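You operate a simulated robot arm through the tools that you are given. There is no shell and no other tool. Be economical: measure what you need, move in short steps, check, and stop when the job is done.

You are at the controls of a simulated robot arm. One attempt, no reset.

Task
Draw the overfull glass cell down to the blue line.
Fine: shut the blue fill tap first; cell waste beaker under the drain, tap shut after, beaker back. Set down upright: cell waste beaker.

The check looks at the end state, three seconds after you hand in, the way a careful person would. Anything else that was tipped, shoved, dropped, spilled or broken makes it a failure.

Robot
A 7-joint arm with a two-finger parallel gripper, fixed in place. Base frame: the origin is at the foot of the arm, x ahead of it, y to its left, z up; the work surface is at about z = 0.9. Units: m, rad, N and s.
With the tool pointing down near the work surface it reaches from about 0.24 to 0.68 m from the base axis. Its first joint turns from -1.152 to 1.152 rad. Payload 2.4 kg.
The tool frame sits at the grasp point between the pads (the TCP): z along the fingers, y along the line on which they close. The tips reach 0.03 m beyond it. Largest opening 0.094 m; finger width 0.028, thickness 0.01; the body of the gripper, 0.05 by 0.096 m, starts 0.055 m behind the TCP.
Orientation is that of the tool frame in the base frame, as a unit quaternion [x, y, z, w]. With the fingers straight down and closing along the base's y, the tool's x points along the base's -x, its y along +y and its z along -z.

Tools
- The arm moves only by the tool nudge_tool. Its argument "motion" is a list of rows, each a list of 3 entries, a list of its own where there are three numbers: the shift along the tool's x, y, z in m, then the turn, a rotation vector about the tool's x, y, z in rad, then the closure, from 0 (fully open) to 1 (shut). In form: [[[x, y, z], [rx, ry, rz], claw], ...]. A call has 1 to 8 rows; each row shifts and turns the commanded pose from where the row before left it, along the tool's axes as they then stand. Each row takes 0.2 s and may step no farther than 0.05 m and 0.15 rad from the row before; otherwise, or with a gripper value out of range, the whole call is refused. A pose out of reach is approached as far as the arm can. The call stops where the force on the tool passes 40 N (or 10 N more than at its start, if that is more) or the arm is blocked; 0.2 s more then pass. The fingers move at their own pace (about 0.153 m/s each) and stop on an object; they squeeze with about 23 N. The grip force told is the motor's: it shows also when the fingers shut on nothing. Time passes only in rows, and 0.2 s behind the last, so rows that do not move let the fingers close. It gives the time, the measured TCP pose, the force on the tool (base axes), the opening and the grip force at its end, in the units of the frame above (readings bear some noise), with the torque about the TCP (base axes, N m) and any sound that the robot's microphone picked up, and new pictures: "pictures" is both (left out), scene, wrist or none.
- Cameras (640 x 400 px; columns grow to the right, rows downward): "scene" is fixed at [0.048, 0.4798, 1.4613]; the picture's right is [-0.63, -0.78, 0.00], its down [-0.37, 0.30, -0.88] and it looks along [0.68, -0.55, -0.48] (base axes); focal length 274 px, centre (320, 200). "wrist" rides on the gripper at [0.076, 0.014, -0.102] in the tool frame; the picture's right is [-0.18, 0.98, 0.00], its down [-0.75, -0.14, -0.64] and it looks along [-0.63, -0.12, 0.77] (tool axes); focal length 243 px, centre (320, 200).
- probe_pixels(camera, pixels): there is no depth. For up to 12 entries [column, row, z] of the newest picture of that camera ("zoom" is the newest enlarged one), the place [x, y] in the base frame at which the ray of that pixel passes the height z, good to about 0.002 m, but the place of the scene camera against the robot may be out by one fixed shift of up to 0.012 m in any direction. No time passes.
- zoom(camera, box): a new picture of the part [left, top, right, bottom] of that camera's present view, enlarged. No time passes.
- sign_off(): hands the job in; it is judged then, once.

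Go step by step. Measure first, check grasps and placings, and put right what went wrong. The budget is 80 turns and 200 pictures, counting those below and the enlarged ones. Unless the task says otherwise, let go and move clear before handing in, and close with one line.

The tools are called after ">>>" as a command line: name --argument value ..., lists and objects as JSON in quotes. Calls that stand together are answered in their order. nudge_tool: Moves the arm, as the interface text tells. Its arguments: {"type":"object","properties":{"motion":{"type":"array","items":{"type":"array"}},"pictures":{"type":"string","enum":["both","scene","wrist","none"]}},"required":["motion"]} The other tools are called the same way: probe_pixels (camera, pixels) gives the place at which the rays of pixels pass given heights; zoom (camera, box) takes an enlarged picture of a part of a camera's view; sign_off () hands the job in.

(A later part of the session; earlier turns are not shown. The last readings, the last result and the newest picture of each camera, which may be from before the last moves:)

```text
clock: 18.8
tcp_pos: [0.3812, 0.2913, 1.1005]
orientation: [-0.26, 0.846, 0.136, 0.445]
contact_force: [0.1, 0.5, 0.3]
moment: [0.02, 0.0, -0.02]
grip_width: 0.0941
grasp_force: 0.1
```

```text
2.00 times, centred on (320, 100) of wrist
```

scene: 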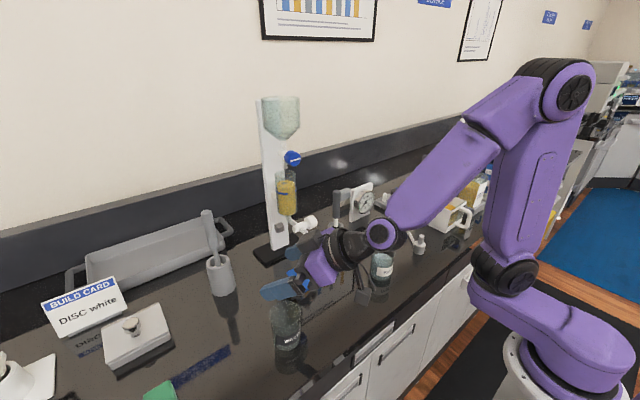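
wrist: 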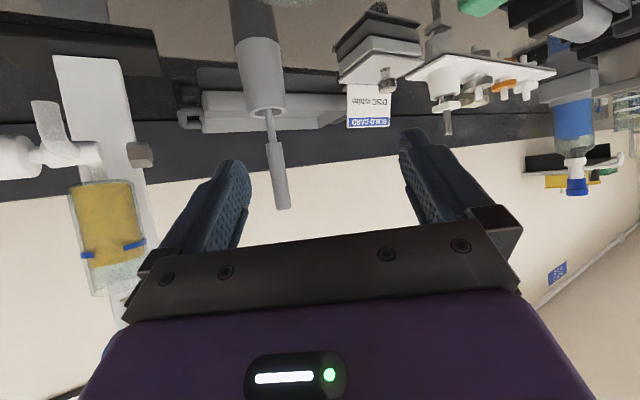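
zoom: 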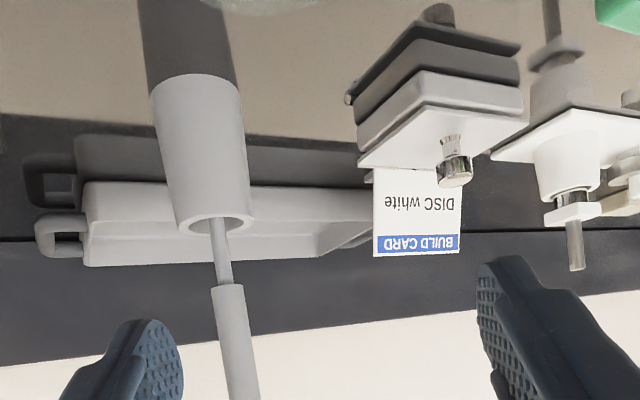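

The arm reached the pose above the beaker; the wrist view shows only the background so far. I'll descend 7 cm so the beaker comes into the wrist view.

>>> nudge_tool --motion '[[[0.0289, 0, 0.0198], [0, 0, 0], 0], [[0.0289, 0, 0.0198], [0, 0, 0], 0]]'

>>> zoom --camera "scene" --box '[220, 240, 380, 360]'

```text
clock: 19.4
tcp_pos: [0.3809, 0.2917, 1.0312]
orientation: [-0.261, 0.845, 0.138, 0.445]
contact_force: [-0.3, 0.6, -0.5]
moment: [0.01, -0.01, 0.02]
grip_width: 0.0935
grasp_force: 0.0
```

scene: 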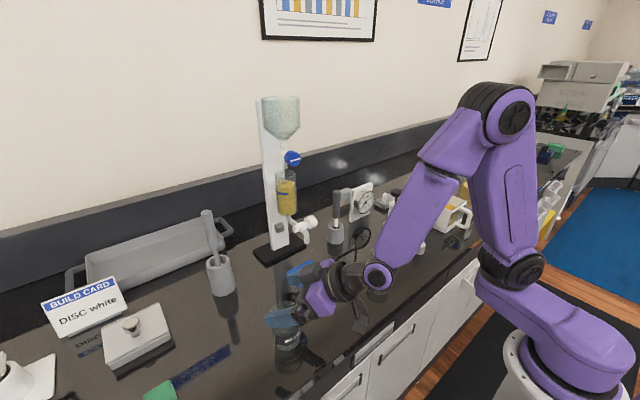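
wrist: 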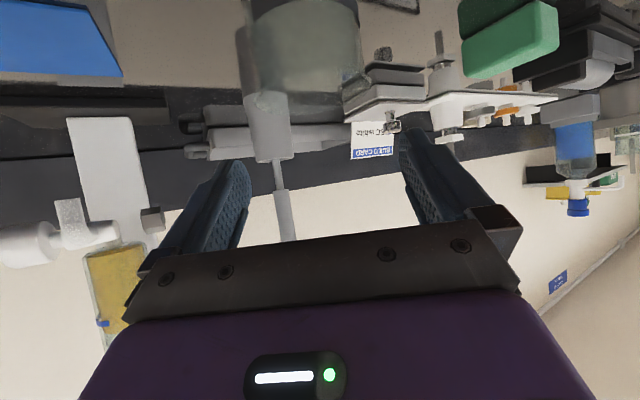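

```text
3.33 times, centred on (300, 300) of scene
```

zoom: 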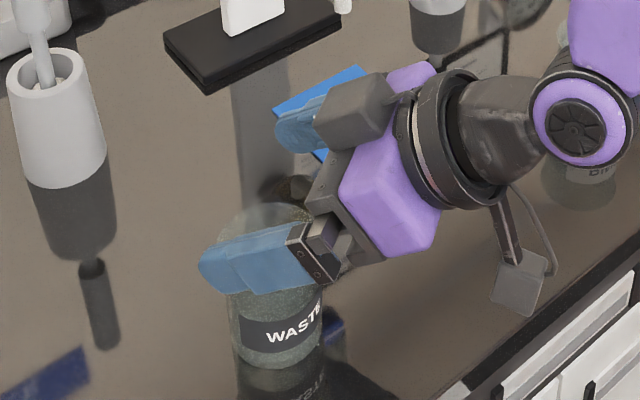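

Beaker rim appears in the wrist view spanning columns 245-361. I'll probe the rim.

>>> zoom --camera "wrist" --box '[220, 0, 380, 100]'

>>> probe_pixels --camera "wrist" --pixels '[[250, 60, 0.985], [359, 60, 0.985], [305, 100, 0.985], [250, 60, 0.975], [359, 60, 0.975], [305, 100, 0.975]]'

```text
4.00 times, centred on (300, 50) of wrist
```

zoom: 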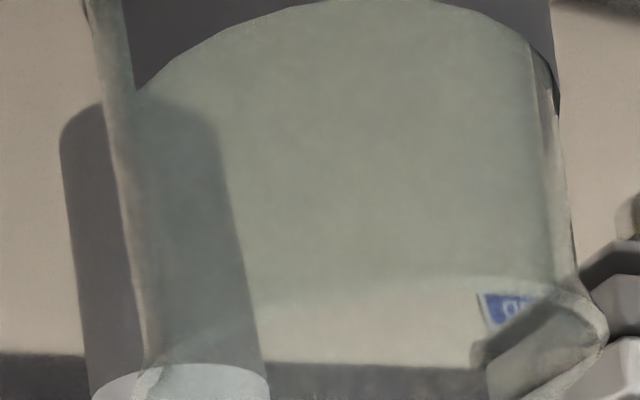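

```text
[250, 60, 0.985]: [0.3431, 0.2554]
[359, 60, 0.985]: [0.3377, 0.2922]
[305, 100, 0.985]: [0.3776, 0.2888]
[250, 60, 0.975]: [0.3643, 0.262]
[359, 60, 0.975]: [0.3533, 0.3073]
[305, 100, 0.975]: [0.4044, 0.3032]
```

The rim ellipse spans roughly columns 257-365 at rows 70-107, with a pour lip on the right. I'll probe points along its centre line to get the lateral offset.

>>> probe_pixels --camera "wrist" --pixels '[[311, 88, 0.985], [311, 88, 0.98], [311, 88, 0.975], [320, 170, 1.031], [257, 92, 0.98], [365, 84, 0.98]]'

>>> zoom --camera "wrist" --box '[220, 50, 400, 150]'

```text
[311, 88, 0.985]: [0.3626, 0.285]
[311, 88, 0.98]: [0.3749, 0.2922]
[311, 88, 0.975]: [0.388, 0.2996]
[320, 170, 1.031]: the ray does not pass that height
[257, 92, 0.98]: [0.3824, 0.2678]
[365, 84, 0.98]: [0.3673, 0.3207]
```

```text
3.56 times, centred on (310, 100) of wrist
```

zoom: 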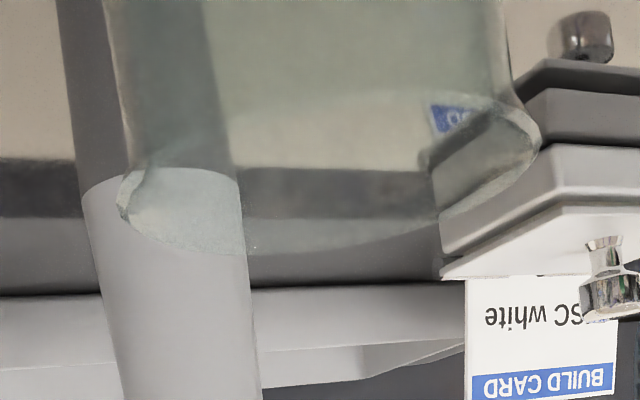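

Beaker centre confirmed near (0.385, 0.297) with its rim at about 0.978. I'll descend to TCP z of about 0.948 with a small sideways correction.

>>> nudge_tool --motion '[[[0.0333, 0.002, 0.0248], [0, 0, 0], 0], [[0.0333, 0, 0.0248], [0, 0, 0], 0], [[0, 0, 0], [0, 0, 0], 0]]'

>>> zoom --camera "scene" --box '[220, 240, 380, 360]'

```text
clock: 20.2
tcp_pos: [0.3847, 0.2941, 0.9477]
orientation: [-0.26, 0.845, 0.136, 0.447]
contact_force: [-0.1, 0.2, 0.6]
moment: [-0.02, 0.01, 0.03]
grip_width: 0.0943
grasp_force: 0.1
```

scene: 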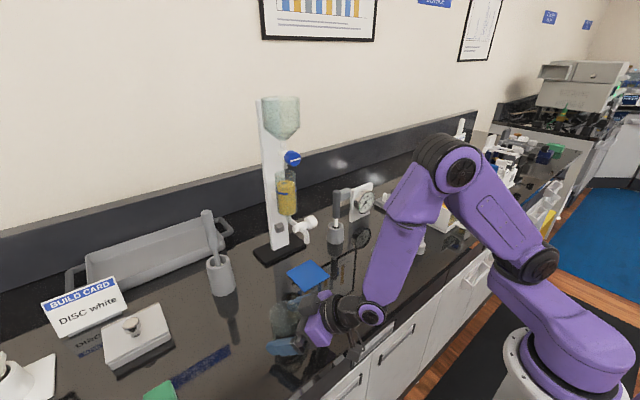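
wrist: 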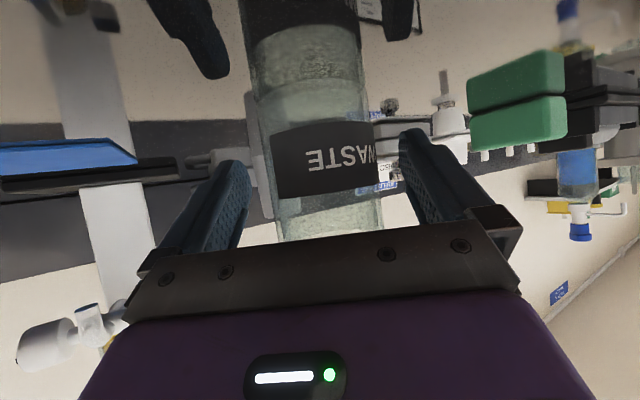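

```text
3.33 times, centred on (300, 300) of scene
```

zoom: 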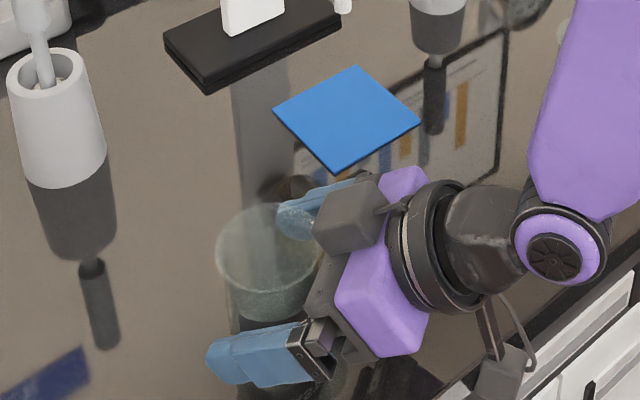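

Beaker stands between the fingers with the WASTE label visible at (340,160). I'll close.

>>> nudge_tool --motion '[[[0, 0, 0], [0, 0, 0], 0.5], [[0, 0, 0], [0, 0, 0], 0.5], [[0, 0, 0], [0, 0, 0], 0.5], [[0, 0, 0], [0, 0, 0], 0.5]]'

```text
clock: 21.2
tcp_pos: [0.3837, 0.2947, 0.9491]
orientation: [-0.261, 0.845, 0.137, 0.447]
contact_force: [-0.8, 0.2, 1.3]
moment: [-0.04, -0.05, 0.01]
grip_width: 0.0611
grasp_force: 23.0
```

scene: 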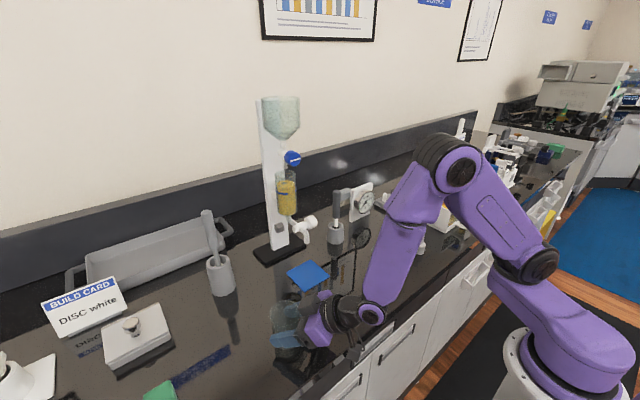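
wrist: 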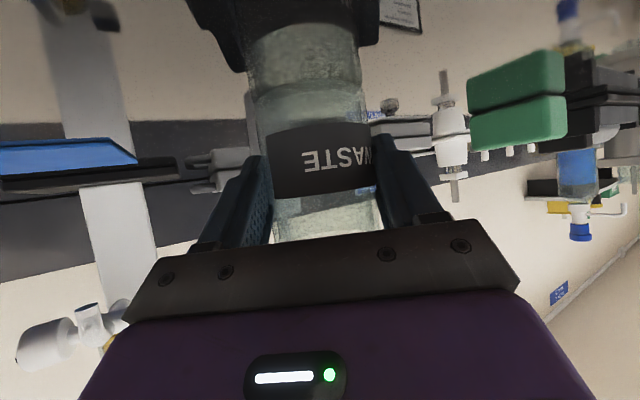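

Held at 0.061 width. Before moving, I'll locate the spout tip with the wrist camera, near (88,306).

>>> zoom --camera "wrist" --box '[0, 270, 160, 370]'

>>> probe_pixels --camera "wrist" --pixels '[[88, 306, 1.0], [88, 306, 1.01], [88, 306, 1.02], [88, 306, 1.03], [45, 345, 1.03], [45, 345, 1.05]]'

```text
4.00 times, centred on (80, 320) of wrist
```

zoom: 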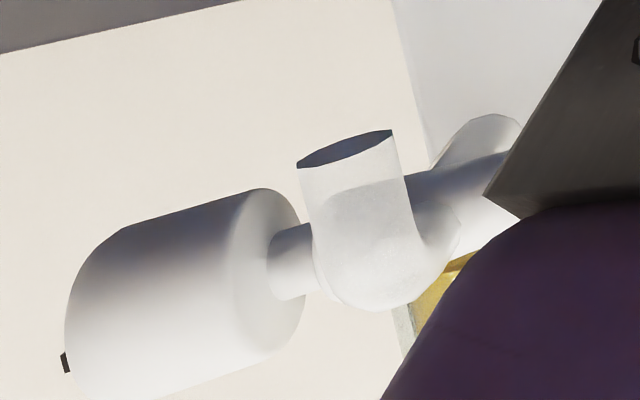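

```text
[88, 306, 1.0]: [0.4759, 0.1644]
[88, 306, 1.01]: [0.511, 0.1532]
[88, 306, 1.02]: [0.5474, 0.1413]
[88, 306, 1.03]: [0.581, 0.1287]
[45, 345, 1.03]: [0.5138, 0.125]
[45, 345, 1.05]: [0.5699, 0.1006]
```

Spout tip is at about (0.513, 0.152, 1.011), leaving about 33 mm over the beaker rim. I'll lift 15 mm and carry the beaker partway, yawing as I go.

>>> nudge_tool --motion '[[[-0.0124, 0, -0.0085], [0, 0, 0], 0.5], [[-0.0015, -0.0192, 0.0021], [0.0413, 0, 0.0283], 0.5], [[-0.0015, -0.0192, 0.0021], [0.0413, 0, 0.0283], 0.5], [[-0.005, -0.0377, 0.0073], [0.0825, 0, 0.0565], 0.5], [[-0.0035, -0.0183, 0.0052], [0.0413, 0, 0.0283], 0.5], [[-0.0035, -0.0183, 0.0052], [0.0413, 0, 0.0283], 0.5]]'

>>> zoom --camera "scene" --box '[220, 180, 420, 320]'

```text
clock: 22.6
tcp_pos: [0.459, 0.2058, 0.9646]
orientation: [-0.13, 0.874, 0.068, 0.463]
contact_force: [-0.7, 0.4, -0.8]
moment: [-0.01, 0.02, 0.03]
grip_width: 0.0613
grasp_force: 22.6
```

scene: 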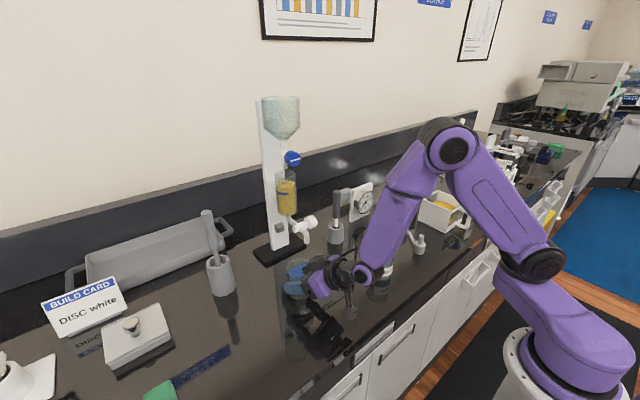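
wrist: 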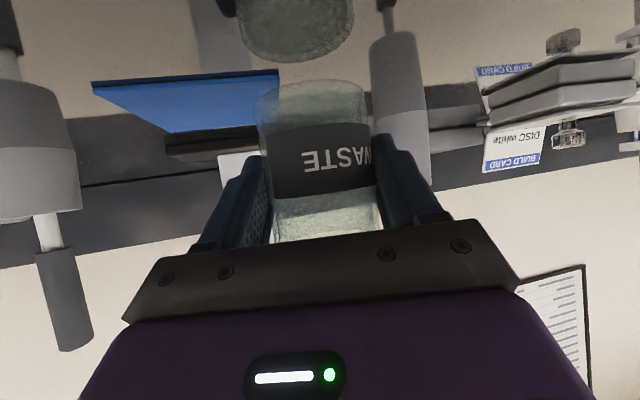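

```text
2.86 times, centred on (320, 250) of scene
```

zoom: 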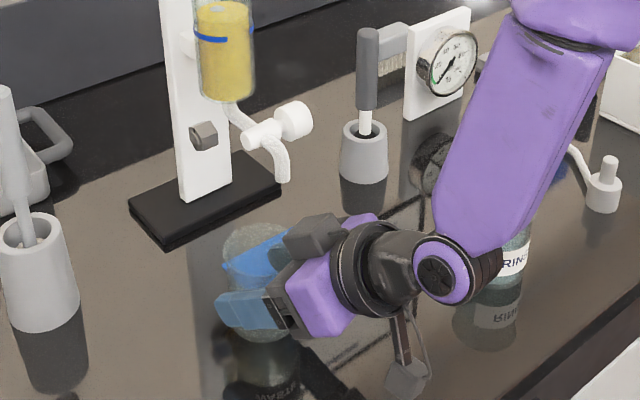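

Beaker is upright and clear. I'll carry it the remaining distance under the spout.

>>> nudge_tool --motion '[[[-0.0066, -0.0232, 0.0097], [0.0825, 0, 0.0565], 0.5], [[-0.0079, -0.0218, 0.0116], [0, 0, 0], 0.5], [[-0.0079, -0.0218, 0.0116], [0, 0, 0], 0.5], [[0, 0, 0], [0, 0, 0], 0.5]]'

>>> zoom --camera "scene" --box '[250, 200, 370, 290]'

```text
clock: 23.6
tcp_pos: [0.511, 0.149, 0.9655]
orientation: [-0.087, 0.88, 0.045, 0.465]
contact_force: [0.3, 0.8, -0.5]
moment: [0.01, 0.0, -0.01]
grip_width: 0.0611
grasp_force: 23.2
```

scene: 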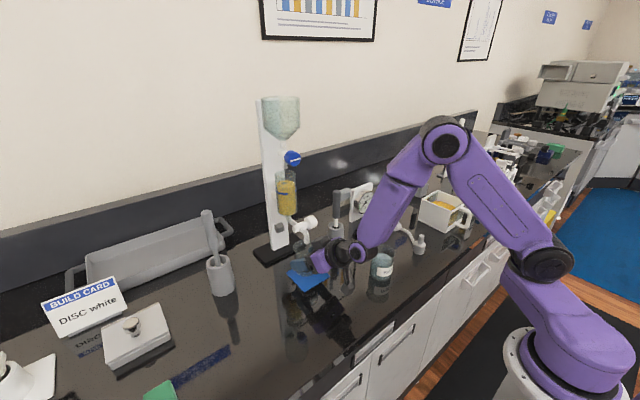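
wrist: 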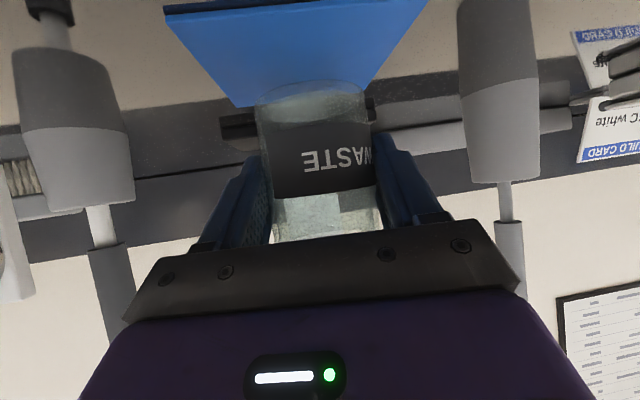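

```text
4.44 times, centred on (310, 245) of scene
```

zoom: 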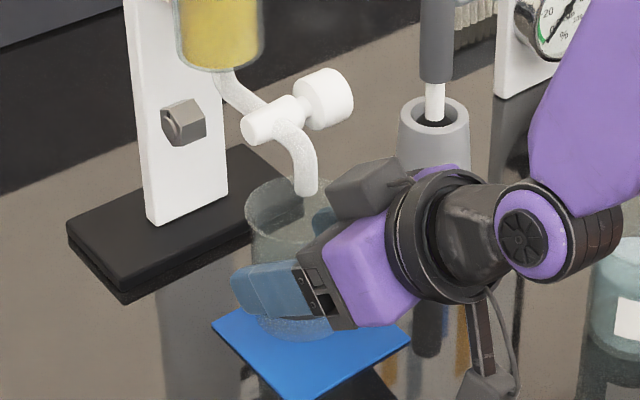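

The rim at zoom (290,215) sits just under the spout tip at (305,190), with the spout about 8 mm to the right of centre. I'll shift slightly toward -y and lower to the mat.

>>> nudge_tool --motion '[[[0.0022, -0.0043, -0.0032], [0, 0, 0], 0.5], [[0.0055, 0, 0.0038], [0, 0, 0], 0.5], [[0.0056, 0, 0.0038], [0, 0, 0], 0.5], [[0, 0, 0], [0, 0, 0], 0.5]]'

>>> zoom --camera "scene" --box '[250, 200, 370, 290]'

>>> zoom --camera "wrist" --box '[200, 0, 440, 150]'

```text
clock: 24.6
tcp_pos: [0.5099, 0.1462, 0.9511]
orientation: [-0.086, 0.879, 0.045, 0.467]
contact_force: [-5.4, -1.5, 9.1]
moment: [-0.37, 0.12, -0.18]
grip_width: 0.0609
grasp_force: 23.2
```

scene: 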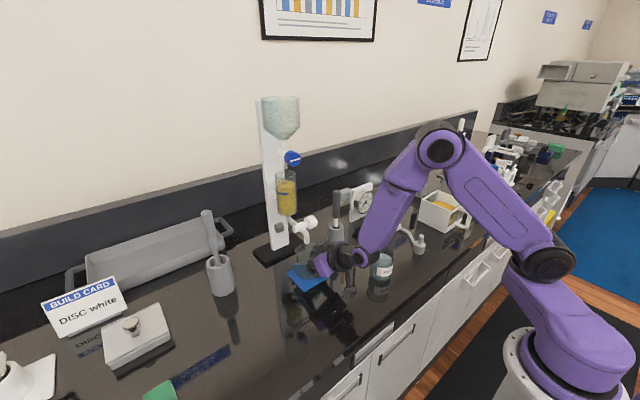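
wrist: 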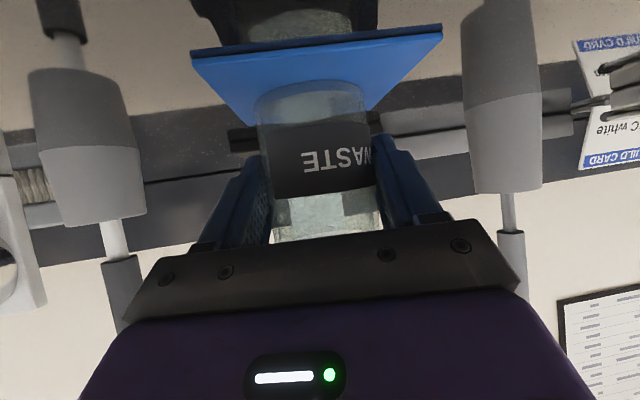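

```text
4.44 times, centred on (310, 245) of scene
```

zoom: 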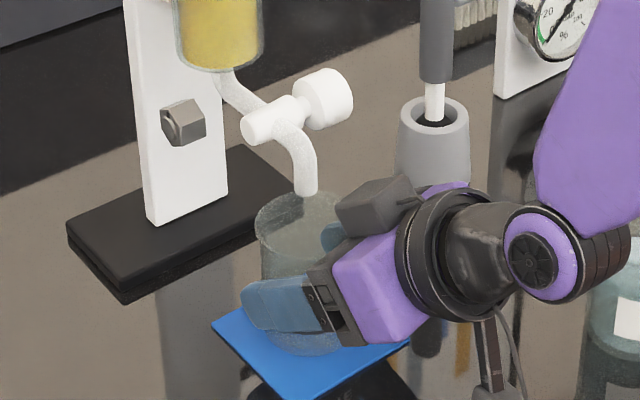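

```text
2.67 times, centred on (320, 75) of wrist
```

zoom: 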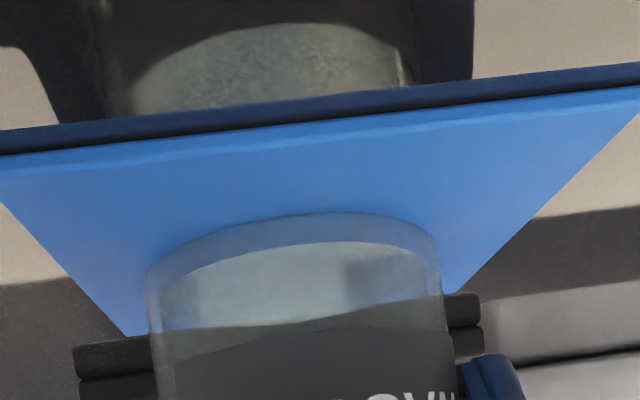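

Upward contact of 9 N shows the beaker rests on the mat, with the spout over the rim centre. I'll release and retreat along the tool axis.

>>> nudge_tool --motion '[[[0, 0, 0], [0, 0, 0], 0.3], [[0, 0, 0], [0, 0, 0], 0.1], [[0, 0, 0], [0, 0, 0], 0.1], [[0, 0, -0.04], [0, 0, 0], 0.1], [[0, 0, -0.05], [0, 0, 0], 0.1], [[0, 0, -0.05], [0, 0, 0], 0.1]]'

>>> zoom --camera "scene" --box '[250, 200, 370, 290]'

>>> zoom --camera "wrist" --box '[240, 50, 400, 250]'

```text
clock: 26.0
tcp_pos: [0.3958, 0.1222, 1.0306]
orientation: [-0.087, 0.88, 0.044, 0.464]
contact_force: [-1.1, -0.2, 0.2]
moment: [-0.04, 0.01, 0.01]
grip_width: 0.0846
grasp_force: 0.2
```

scene: 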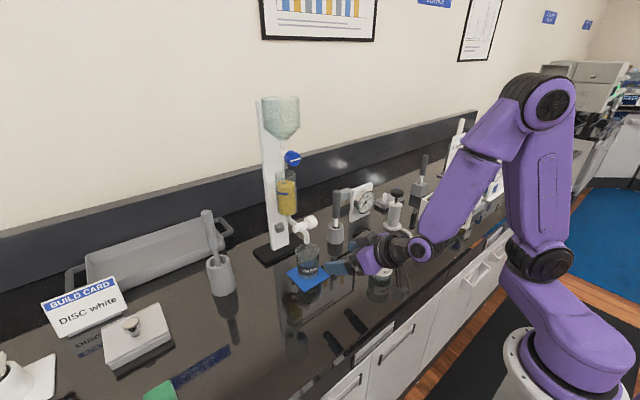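
wrist: 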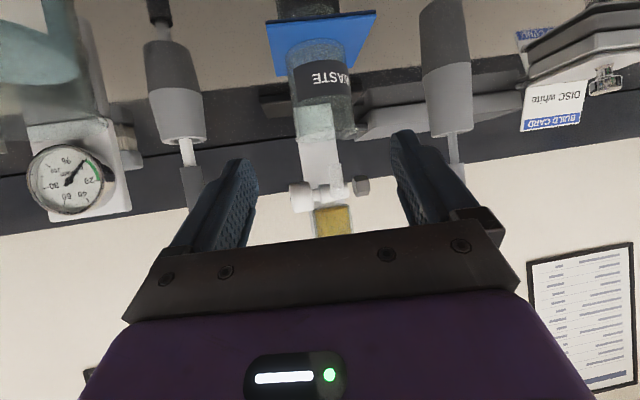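

```text
4.44 times, centred on (310, 245) of scene
```

zoom: 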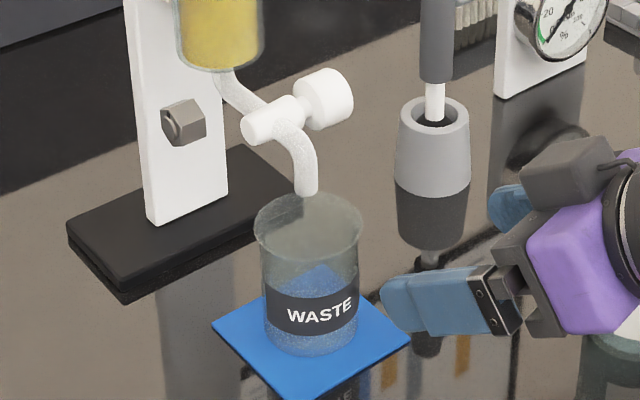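

```text
2.00 times, centred on (320, 150) of wrist
```

zoom: 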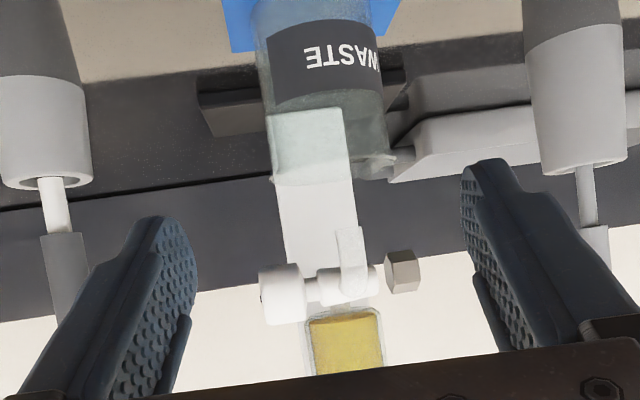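

Beaker stands upright on the mat under the spout. Now I'll locate the drain knob (wrist px (301,197)) and the neighbouring cup with a handle that may block a side approach.

>>> probe_pixels --camera "wrist" --pixels '[[301, 197.5, 1.03], [301, 197.5, 1.04], [301, 197.5, 1.05], [301, 197.5, 1.06], [324, 175, 1.02]]'

>>> probe_pixels --camera "scene" --pixels '[[335, 241, 0.9], [337, 193, 1.0], [337, 193, 1.05], [337, 193, 1.08], [395, 222, 0.9], [398, 192, 1.0], [361, 218, 0.9]]'

>>> zoom --camera "scene" --box '[290, 170, 450, 290]'

```text
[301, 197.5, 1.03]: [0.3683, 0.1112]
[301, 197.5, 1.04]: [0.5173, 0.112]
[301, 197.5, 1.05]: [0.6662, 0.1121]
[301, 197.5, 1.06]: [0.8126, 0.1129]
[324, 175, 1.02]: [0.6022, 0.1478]
```

```text
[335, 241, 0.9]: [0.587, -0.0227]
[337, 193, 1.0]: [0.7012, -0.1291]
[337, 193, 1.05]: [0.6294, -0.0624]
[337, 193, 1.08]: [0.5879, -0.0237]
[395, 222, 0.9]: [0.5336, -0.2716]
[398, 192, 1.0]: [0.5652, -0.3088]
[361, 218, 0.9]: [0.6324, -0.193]
```

```text
3.33 times, centred on (370, 230) of scene
```

zoom: 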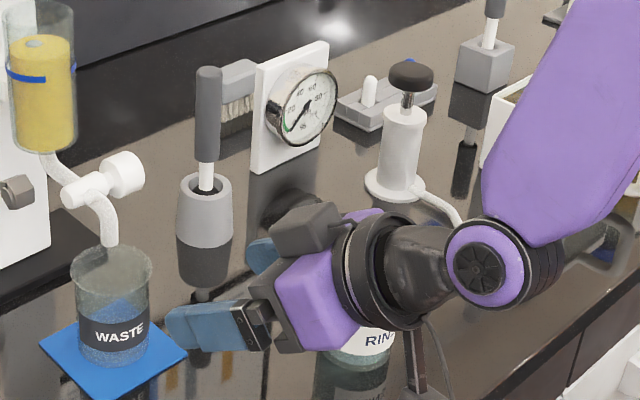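

Drain knob sits at about (0.546, 0.111, 1.042), diameter about 0.034. The cup handle at (0.59, -0.02) blocks a coaxial approach, so I'll grip across the knob from the front and swing in the x-z plane. First I'll rise, remove the yaw and roll the tool -90°, which also brings the camera to see the knob's end face.

>>> nudge_tool --motion '[[[-0.0206, 0, -0.0141], [0.08, 0, 0.055], 0.35], [[-0.0206, 0, -0.0141], [0.08, 0, 0.055], 0.35], [[0, 0, 0], [0, 0, -0.15], 0.35], [[0, 0, 0], [0, 0, -0.15], 0.35], [[0, 0, 0], [0, 0, -0.15], 0.35], [[0, 0, 0], [0, 0, -0.15], 0.35], [[0, 0, 0], [0, 0, -0.15], 0.35], [[0, 0, 0], [0, 0, -0.15], 0.35]]' --pictures "none"

>>> nudge_tool --motion '[[[0, 0, 0], [0, 0, -0.15], 0.35], [[0, 0, 0], [0, 0, -0.15], 0.35], [[0, 0, 0], [0, 0, -0.15], 0.35], [[0, 0, 0], [0, 0, -0.15], 0.35], [[0, 0, 0], [0, 0, -0.071], 0.35]]'

```text
clock: 27.8
tcp_pos: [0.3952, 0.1224, 1.078]
orientation: [-0.387, 0.795, -0.204, 0.421]
contact_force: [-0.7, 0.0, 0.2]
moment: [0.02, -0.02, -0.01]
grip_width: 0.0609
grasp_force: 0.2
```

```text
clock: 29.0
tcp_pos: [0.3968, 0.1227, 1.0801]
orientation: [0.626, -0.624, 0.33, -0.331]
contact_force: [0.0, 0.4, -0.2]
moment: [-0.02, -0.02, 0.01]
grip_width: 0.0612
grasp_force: 0.1
```

scene: 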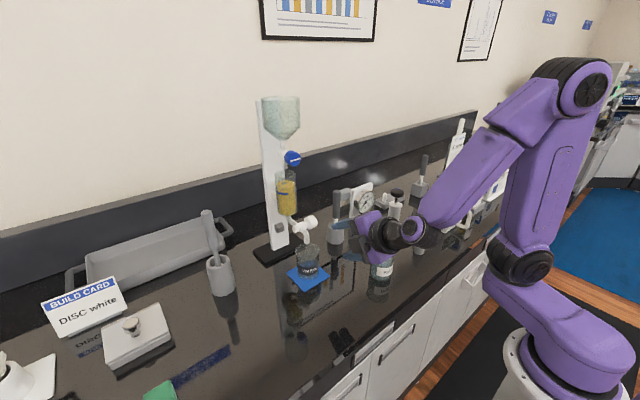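
wrist: 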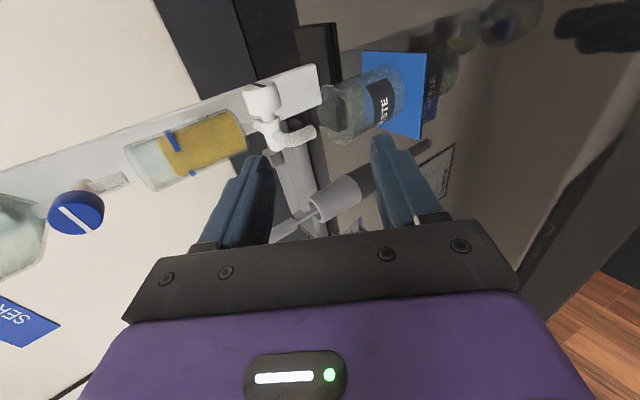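

Roll is reachable. I'll zoom the wrist view around (270,110) to see the drain knob's end face.

>>> zoom --camera "wrist" --box '[220, 60, 348, 160]'

>>> zoom --camera "wrist" --box '[100, 90, 260, 200]'

```text
4.00 times, centred on (284, 110) of wrist
```

zoom: 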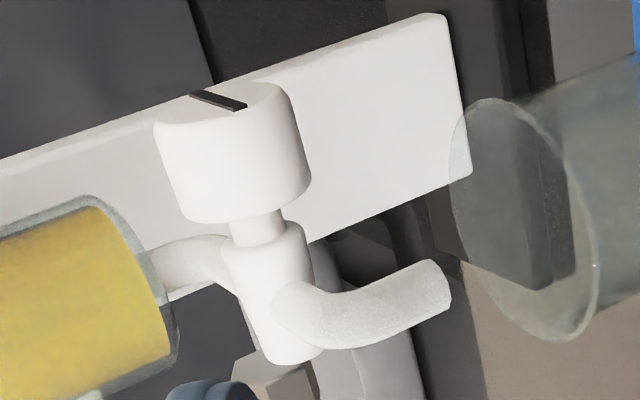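

```text
3.64 times, centred on (180, 145) of wrist
```

zoom: 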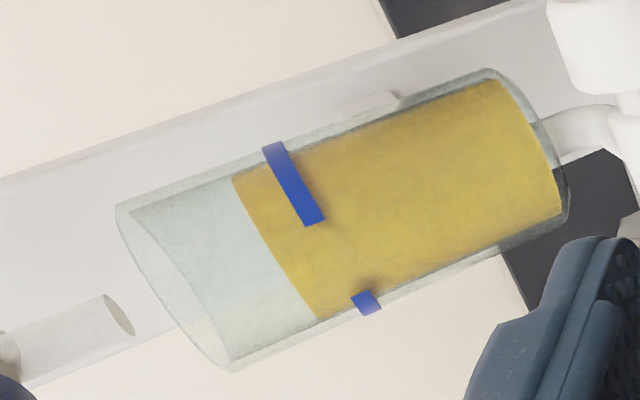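

Its dark pointer lies roughly along x (horizontal), so the drain is shut. By the blue tap's sense, it should open counter-clockwise seen from its face, which is increasing tool tilt. I'll go to a 40° tilt standoff in front of and above the knob.

>>> nudge_tool --motion '[[[0, 0, 0], [-0.138, 0, 0], 0.35], [[0, 0, 0], [-0.138, 0, 0], 0.35], [[0.0074, -0.0448, 0.0174], [0, 0, 0], 0.35], [[0.0074, -0.0448, 0.0174], [0, 0, 0], 0.35], [[0, 0, 0], [0, 0, 0], 0.35]]'

>>> zoom --camera "wrist" --box '[220, 60, 380, 185]'

>>> zoom --camera "scene" --box '[250, 180, 370, 270]'

```text
clock: 30.2
tcp_pos: [0.4893, 0.1068, 1.1108]
orientation: [0.665, -0.664, 0.241, -0.241]
contact_force: [0.2, 0.4, 0.0]
moment: [-0.02, 0.01, -0.02]
grip_width: 0.0609
grasp_force: 0.1
```

scene: 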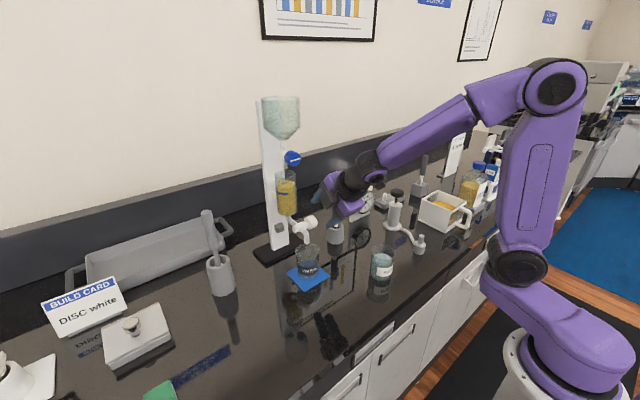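
wrist: 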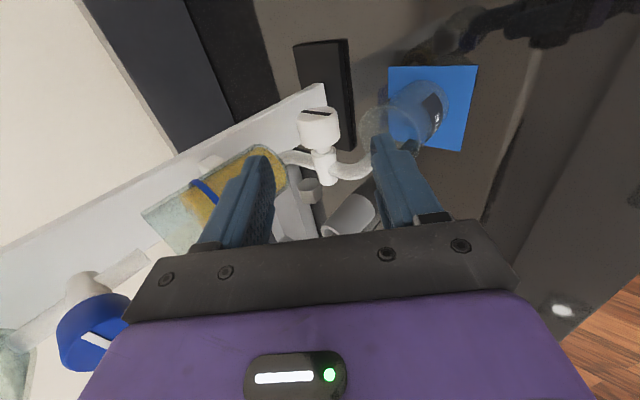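

```text
3.20 times, centred on (300, 122) of wrist
```

zoom: 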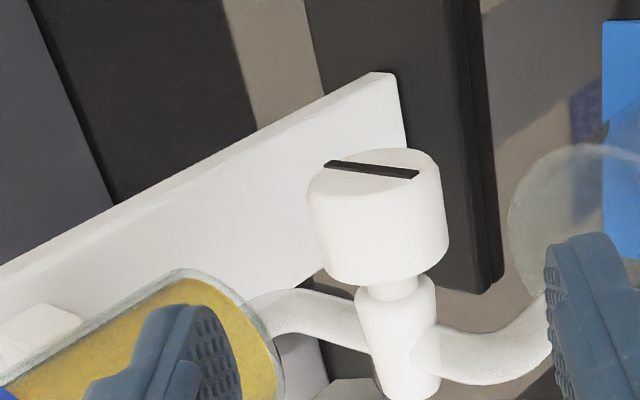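

```text
4.44 times, centred on (310, 225) of scene
```

zoom: 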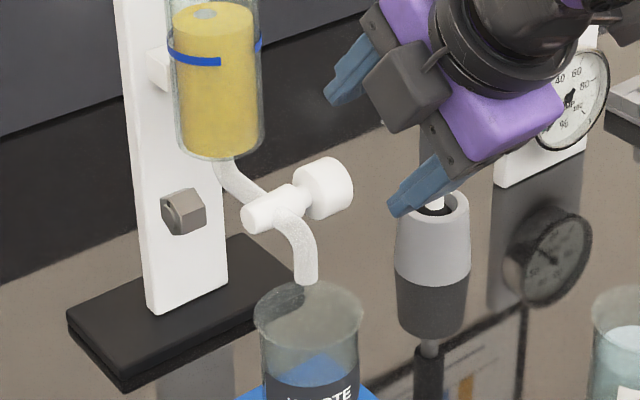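

Tool axis is aligned with the knob: predicted axis (320,121) against knob centre (318,127), and the dark pointer is clearly visible. I'll narrow the opening to 5 cm and advance onto the knob.

>>> nudge_tool --motion '[[[-0.002, -0.001, 0.02], [0, 0, 0], 0.46], [[0, 0, 0.025], [0, 0, 0], 0.46], [[0, 0, 0.025], [0, 0, 0], 0.46], [[0, 0, 0], [0, 0, 0], 0.46]]'

>>> zoom --camera "wrist" --box '[220, 80, 420, 230]'

>>> zoom --camera "scene" --box '[250, 180, 370, 270]'

```text
clock: 31.2
tcp_pos: [0.5327, 0.111, 1.0573]
orientation: [0.665, -0.664, 0.241, -0.241]
contact_force: [-0.5, -0.4, 0.4]
moment: [-0.02, -0.03, 0.01]
grip_width: 0.0508
grasp_force: 0.0
```

scene: 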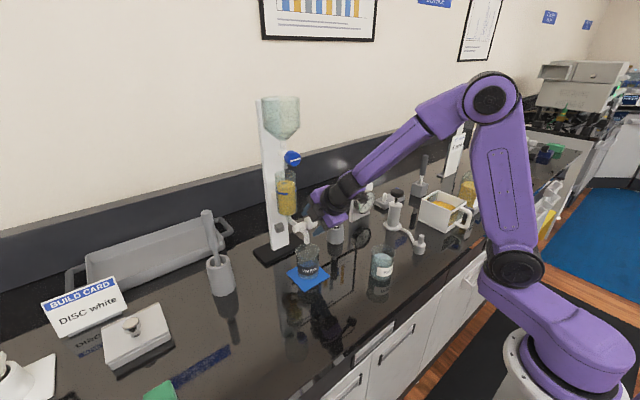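
wrist: 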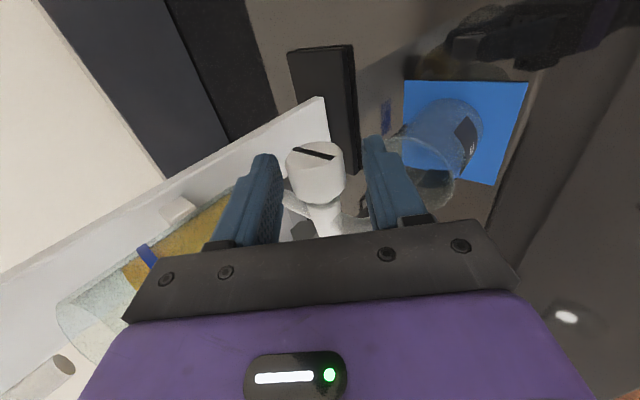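

```text
2.67 times, centred on (320, 155) of wrist
```

zoom: 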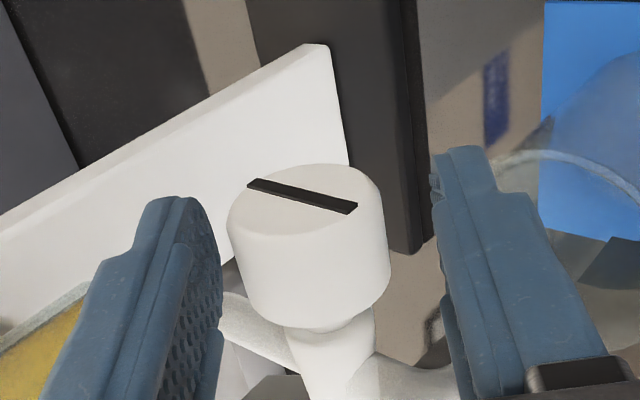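

```text
4.44 times, centred on (310, 225) of scene
```

zoom: 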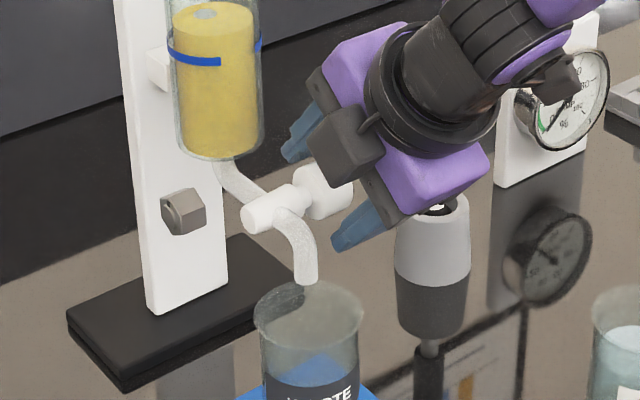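

Knob is between the pads and about 18 mm ahead. I'll advance the rest and close.

>>> nudge_tool --motion '[[[0, -0.002, 0.018], [0, 0, 0], 0.46], [[0, 0, 0], [0, 0, 0], 0.46], [[0, 0, 0], [0, 0, 0], 0.8], [[0, 0, 0], [0, 0, 0], 0.8], [[0, 0, 0], [0, 0, 0], 0.8]]' --pictures "none"

>>> zoom --camera "wrist" --box '[220, 80, 420, 230]'

>>> zoom --camera "scene" --box '[250, 180, 370, 270]'

```text
clock: 32.4
tcp_pos: [0.5464, 0.1106, 1.0451]
orientation: [0.665, -0.664, 0.241, -0.242]
contact_force: [8.3, 0.1, 1.3]
moment: [0.14, -0.03, -0.15]
grip_width: 0.0374
grasp_force: 44.7
```

```text
2.67 times, centred on (320, 155) of wrist
```

zoom: 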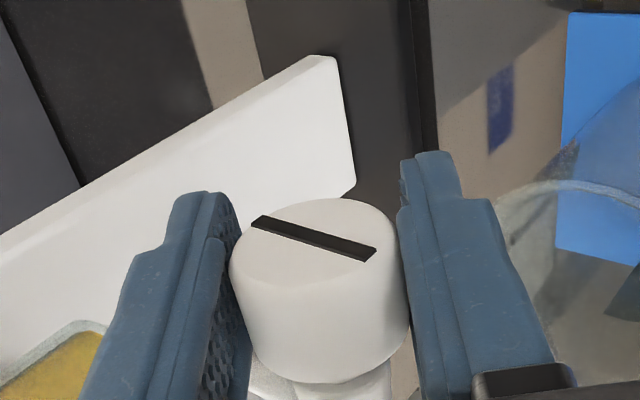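

```text
4.44 times, centred on (310, 225) of scene
```

zoom: 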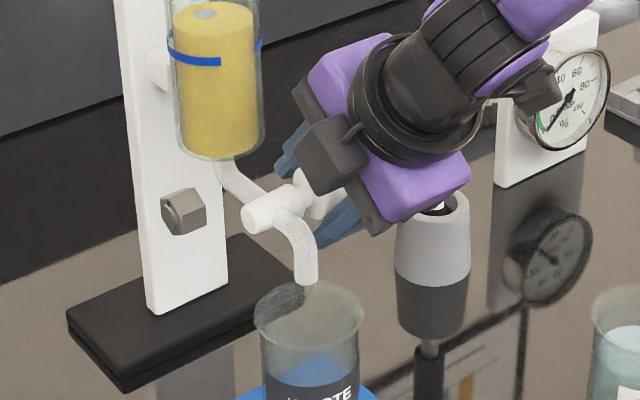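

Gripped at 0.037. I'll turn by +0.2 rad (opening direction guess) and check the forces and the spout.

>>> nudge_tool --motion '[[[0, 0, 0], [0.07, 0, 0], 0.8], [[0, 0, 0], [0.07, 0, 0], 0.8], [[0, 0, 0], [0.07, 0, 0], 0.8]]' --pictures "none"

>>> zoom --camera "wrist" --box '[220, 80, 420, 230]'

>>> zoom --camera "scene" --box '[250, 160, 370, 280]'

```text
clock: 33.2
tcp_pos: [0.5467, 0.1104, 1.044]
orientation: [0.637, -0.634, 0.312, -0.309]
contact_force: [7.0, 4.8, 3.2]
moment: [-0.78, -0.03, -0.88]
grip_width: 0.0376
grasp_force: 45.1
```

```text
2.67 times, centred on (320, 155) of wrist
```

zoom: 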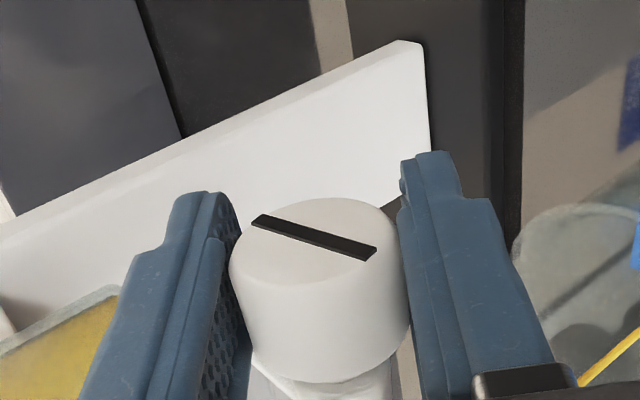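

```text
3.33 times, centred on (310, 220) of scene
```

zoom: 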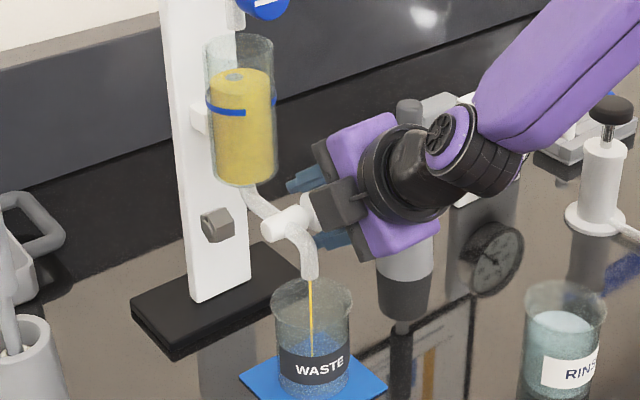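

A thin yellow stream now falls into the beaker. I'll hold for about a second and measure how fast the level drops.

>>> zoom --camera "scene" --box '[264, 160, 312, 220]'

>>> nudge_tool --motion '[[[0, 0, 0], [0, 0, 0], 0.8], [[0, 0, 0], [0, 0, 0], 0.8], [[0, 0, 0], [0, 0, 0], 0.8], [[0, 0, 0], [0, 0, 0], 0.8]]' --pictures "wrist"

>>> zoom --camera "scene" --box '[264, 160, 312, 220]'

```text
6.67 times, centred on (288, 190) of scene
```

zoom: 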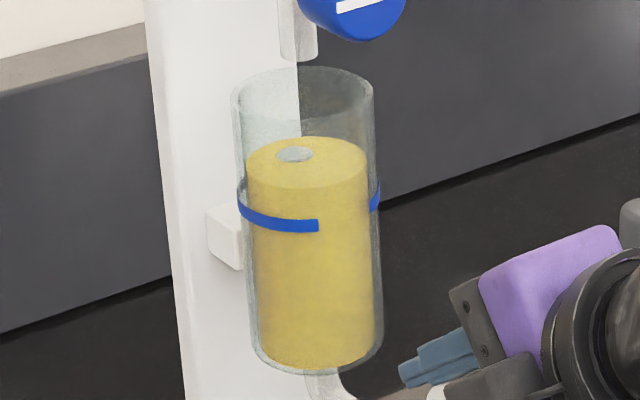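

```text
clock: 34.2
tcp_pos: [0.5459, 0.1104, 1.0451]
orientation: [0.637, -0.634, 0.31, -0.31]
contact_force: [9.1, 2.4, 4.5]
moment: [-0.53, 0.02, 0.32]
grip_width: 0.0374
grasp_force: 45.2
```

wrist: 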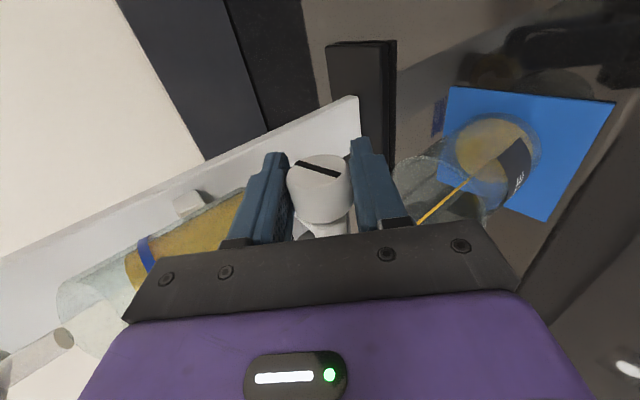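

```text
6.67 times, centred on (288, 190) of scene
```

zoom: 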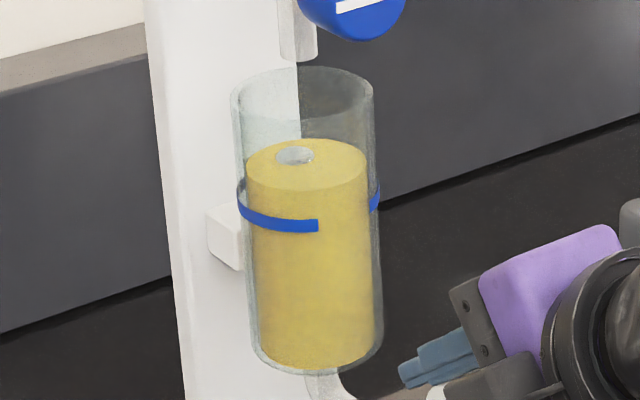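

Level dropped only about 3 zoom pixels in a second; roughly 32 px remain to the line. I'll open further by 0.2 rad.

>>> nudge_tool --motion '[[[0, 0, 0], [0.07, 0, 0], 0.8], [[0, 0, 0], [0.07, 0, 0], 0.8], [[0, 0, 0], [0.06, 0, 0], 0.8], [[0, 0, 0], [0, 0, 0], 0.8], [[0, 0, 0], [0, 0, 0], 0.8]]' --pictures "scene"

>>> zoom --camera "scene" --box '[264, 160, 312, 220]'

```text
clock: 35.4
tcp_pos: [0.5462, 0.1108, 1.0444]
orientation: [0.602, -0.601, 0.371, -0.372]
contact_force: [-1.6, 2.9, 5.9]
moment: [-0.41, -0.01, -0.71]
grip_width: 0.0374
grasp_force: 45.2
```

scene: 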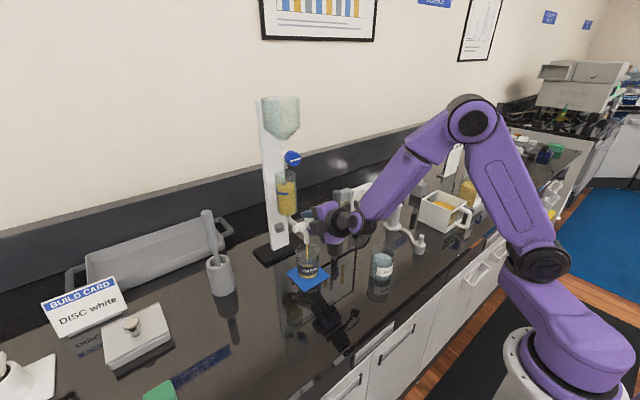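

```text
6.67 times, centred on (288, 190) of scene
```

zoom: 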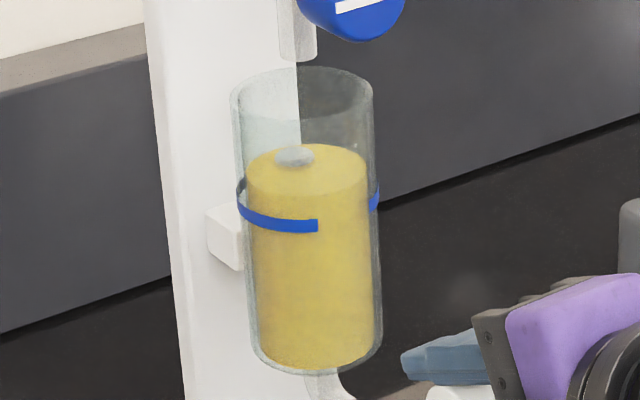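

The level's top edge fell to about 145, and roughly 27 px remain at about 6 px/s. I'll hold 1.8 s.

>>> nudge_tool --motion '[[[0, 0, 0], [0, 0, 0], 0.8], [[0, 0, 0], [0, 0, 0], 0.8], [[0, 0, 0], [0, 0, 0], 0.8], [[0, 0, 0], [0, 0, 0], 0.8], [[0, 0, 0], [0, 0, 0], 0.8], [[0, 0, 0], [0, 0, 0], 0.8], [[0, 0, 0], [0, 0, 0], 0.8], [[0, 0, 0], [0, 0, 0], 0.8]]' --pictures "wrist"

>>> zoom --camera "scene" --box '[264, 160, 312, 220]'

```text
clock: 37.2
tcp_pos: [0.5453, 0.1101, 1.0436]
orientation: [0.603, -0.601, 0.37, -0.372]
contact_force: [-5.6, -1.8, 2.4]
moment: [0.26, 0.0, -0.02]
grip_width: 0.0375
grasp_force: 45.1
```

wrist: 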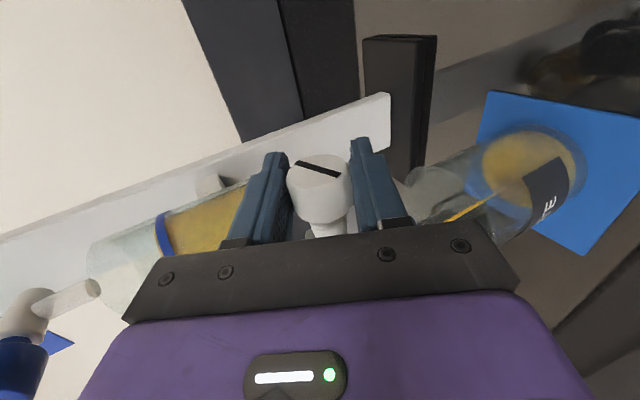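

```text
6.67 times, centred on (288, 190) of scene
```

zoom: 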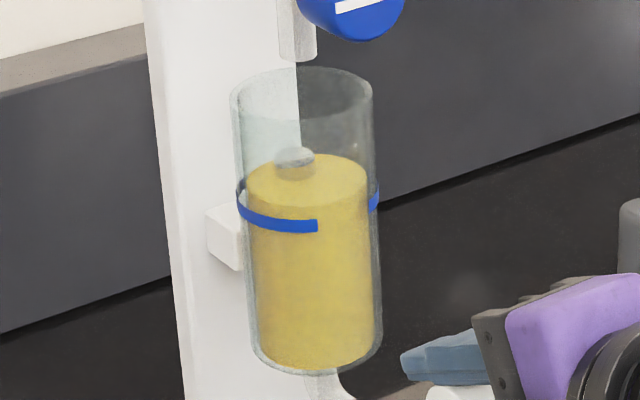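

The top edge is near 154 and the front near 206, so about 16 px remain. I'll compare in the wrist view, where the band is at (163,235), and in a tighter scene zoom.

>>> zoom --camera "wrist" --box '[90, 170, 250, 290]'

>>> zoom --camera "scene" --box '[276, 178, 300, 198]'

```text
3.33 times, centred on (170, 230) of wrist
```

zoom: 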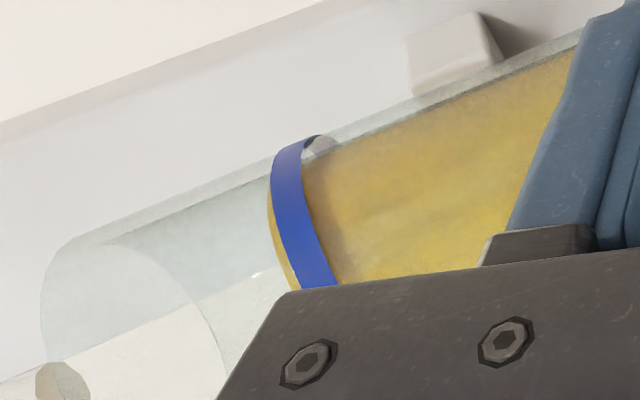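

```text
16.00 times, centred on (288, 188) of scene
```

zoom: 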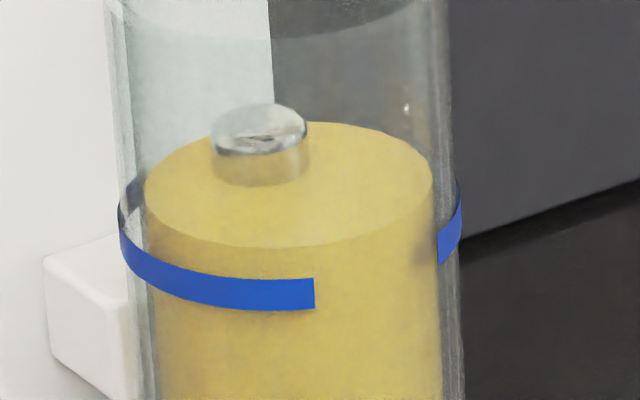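

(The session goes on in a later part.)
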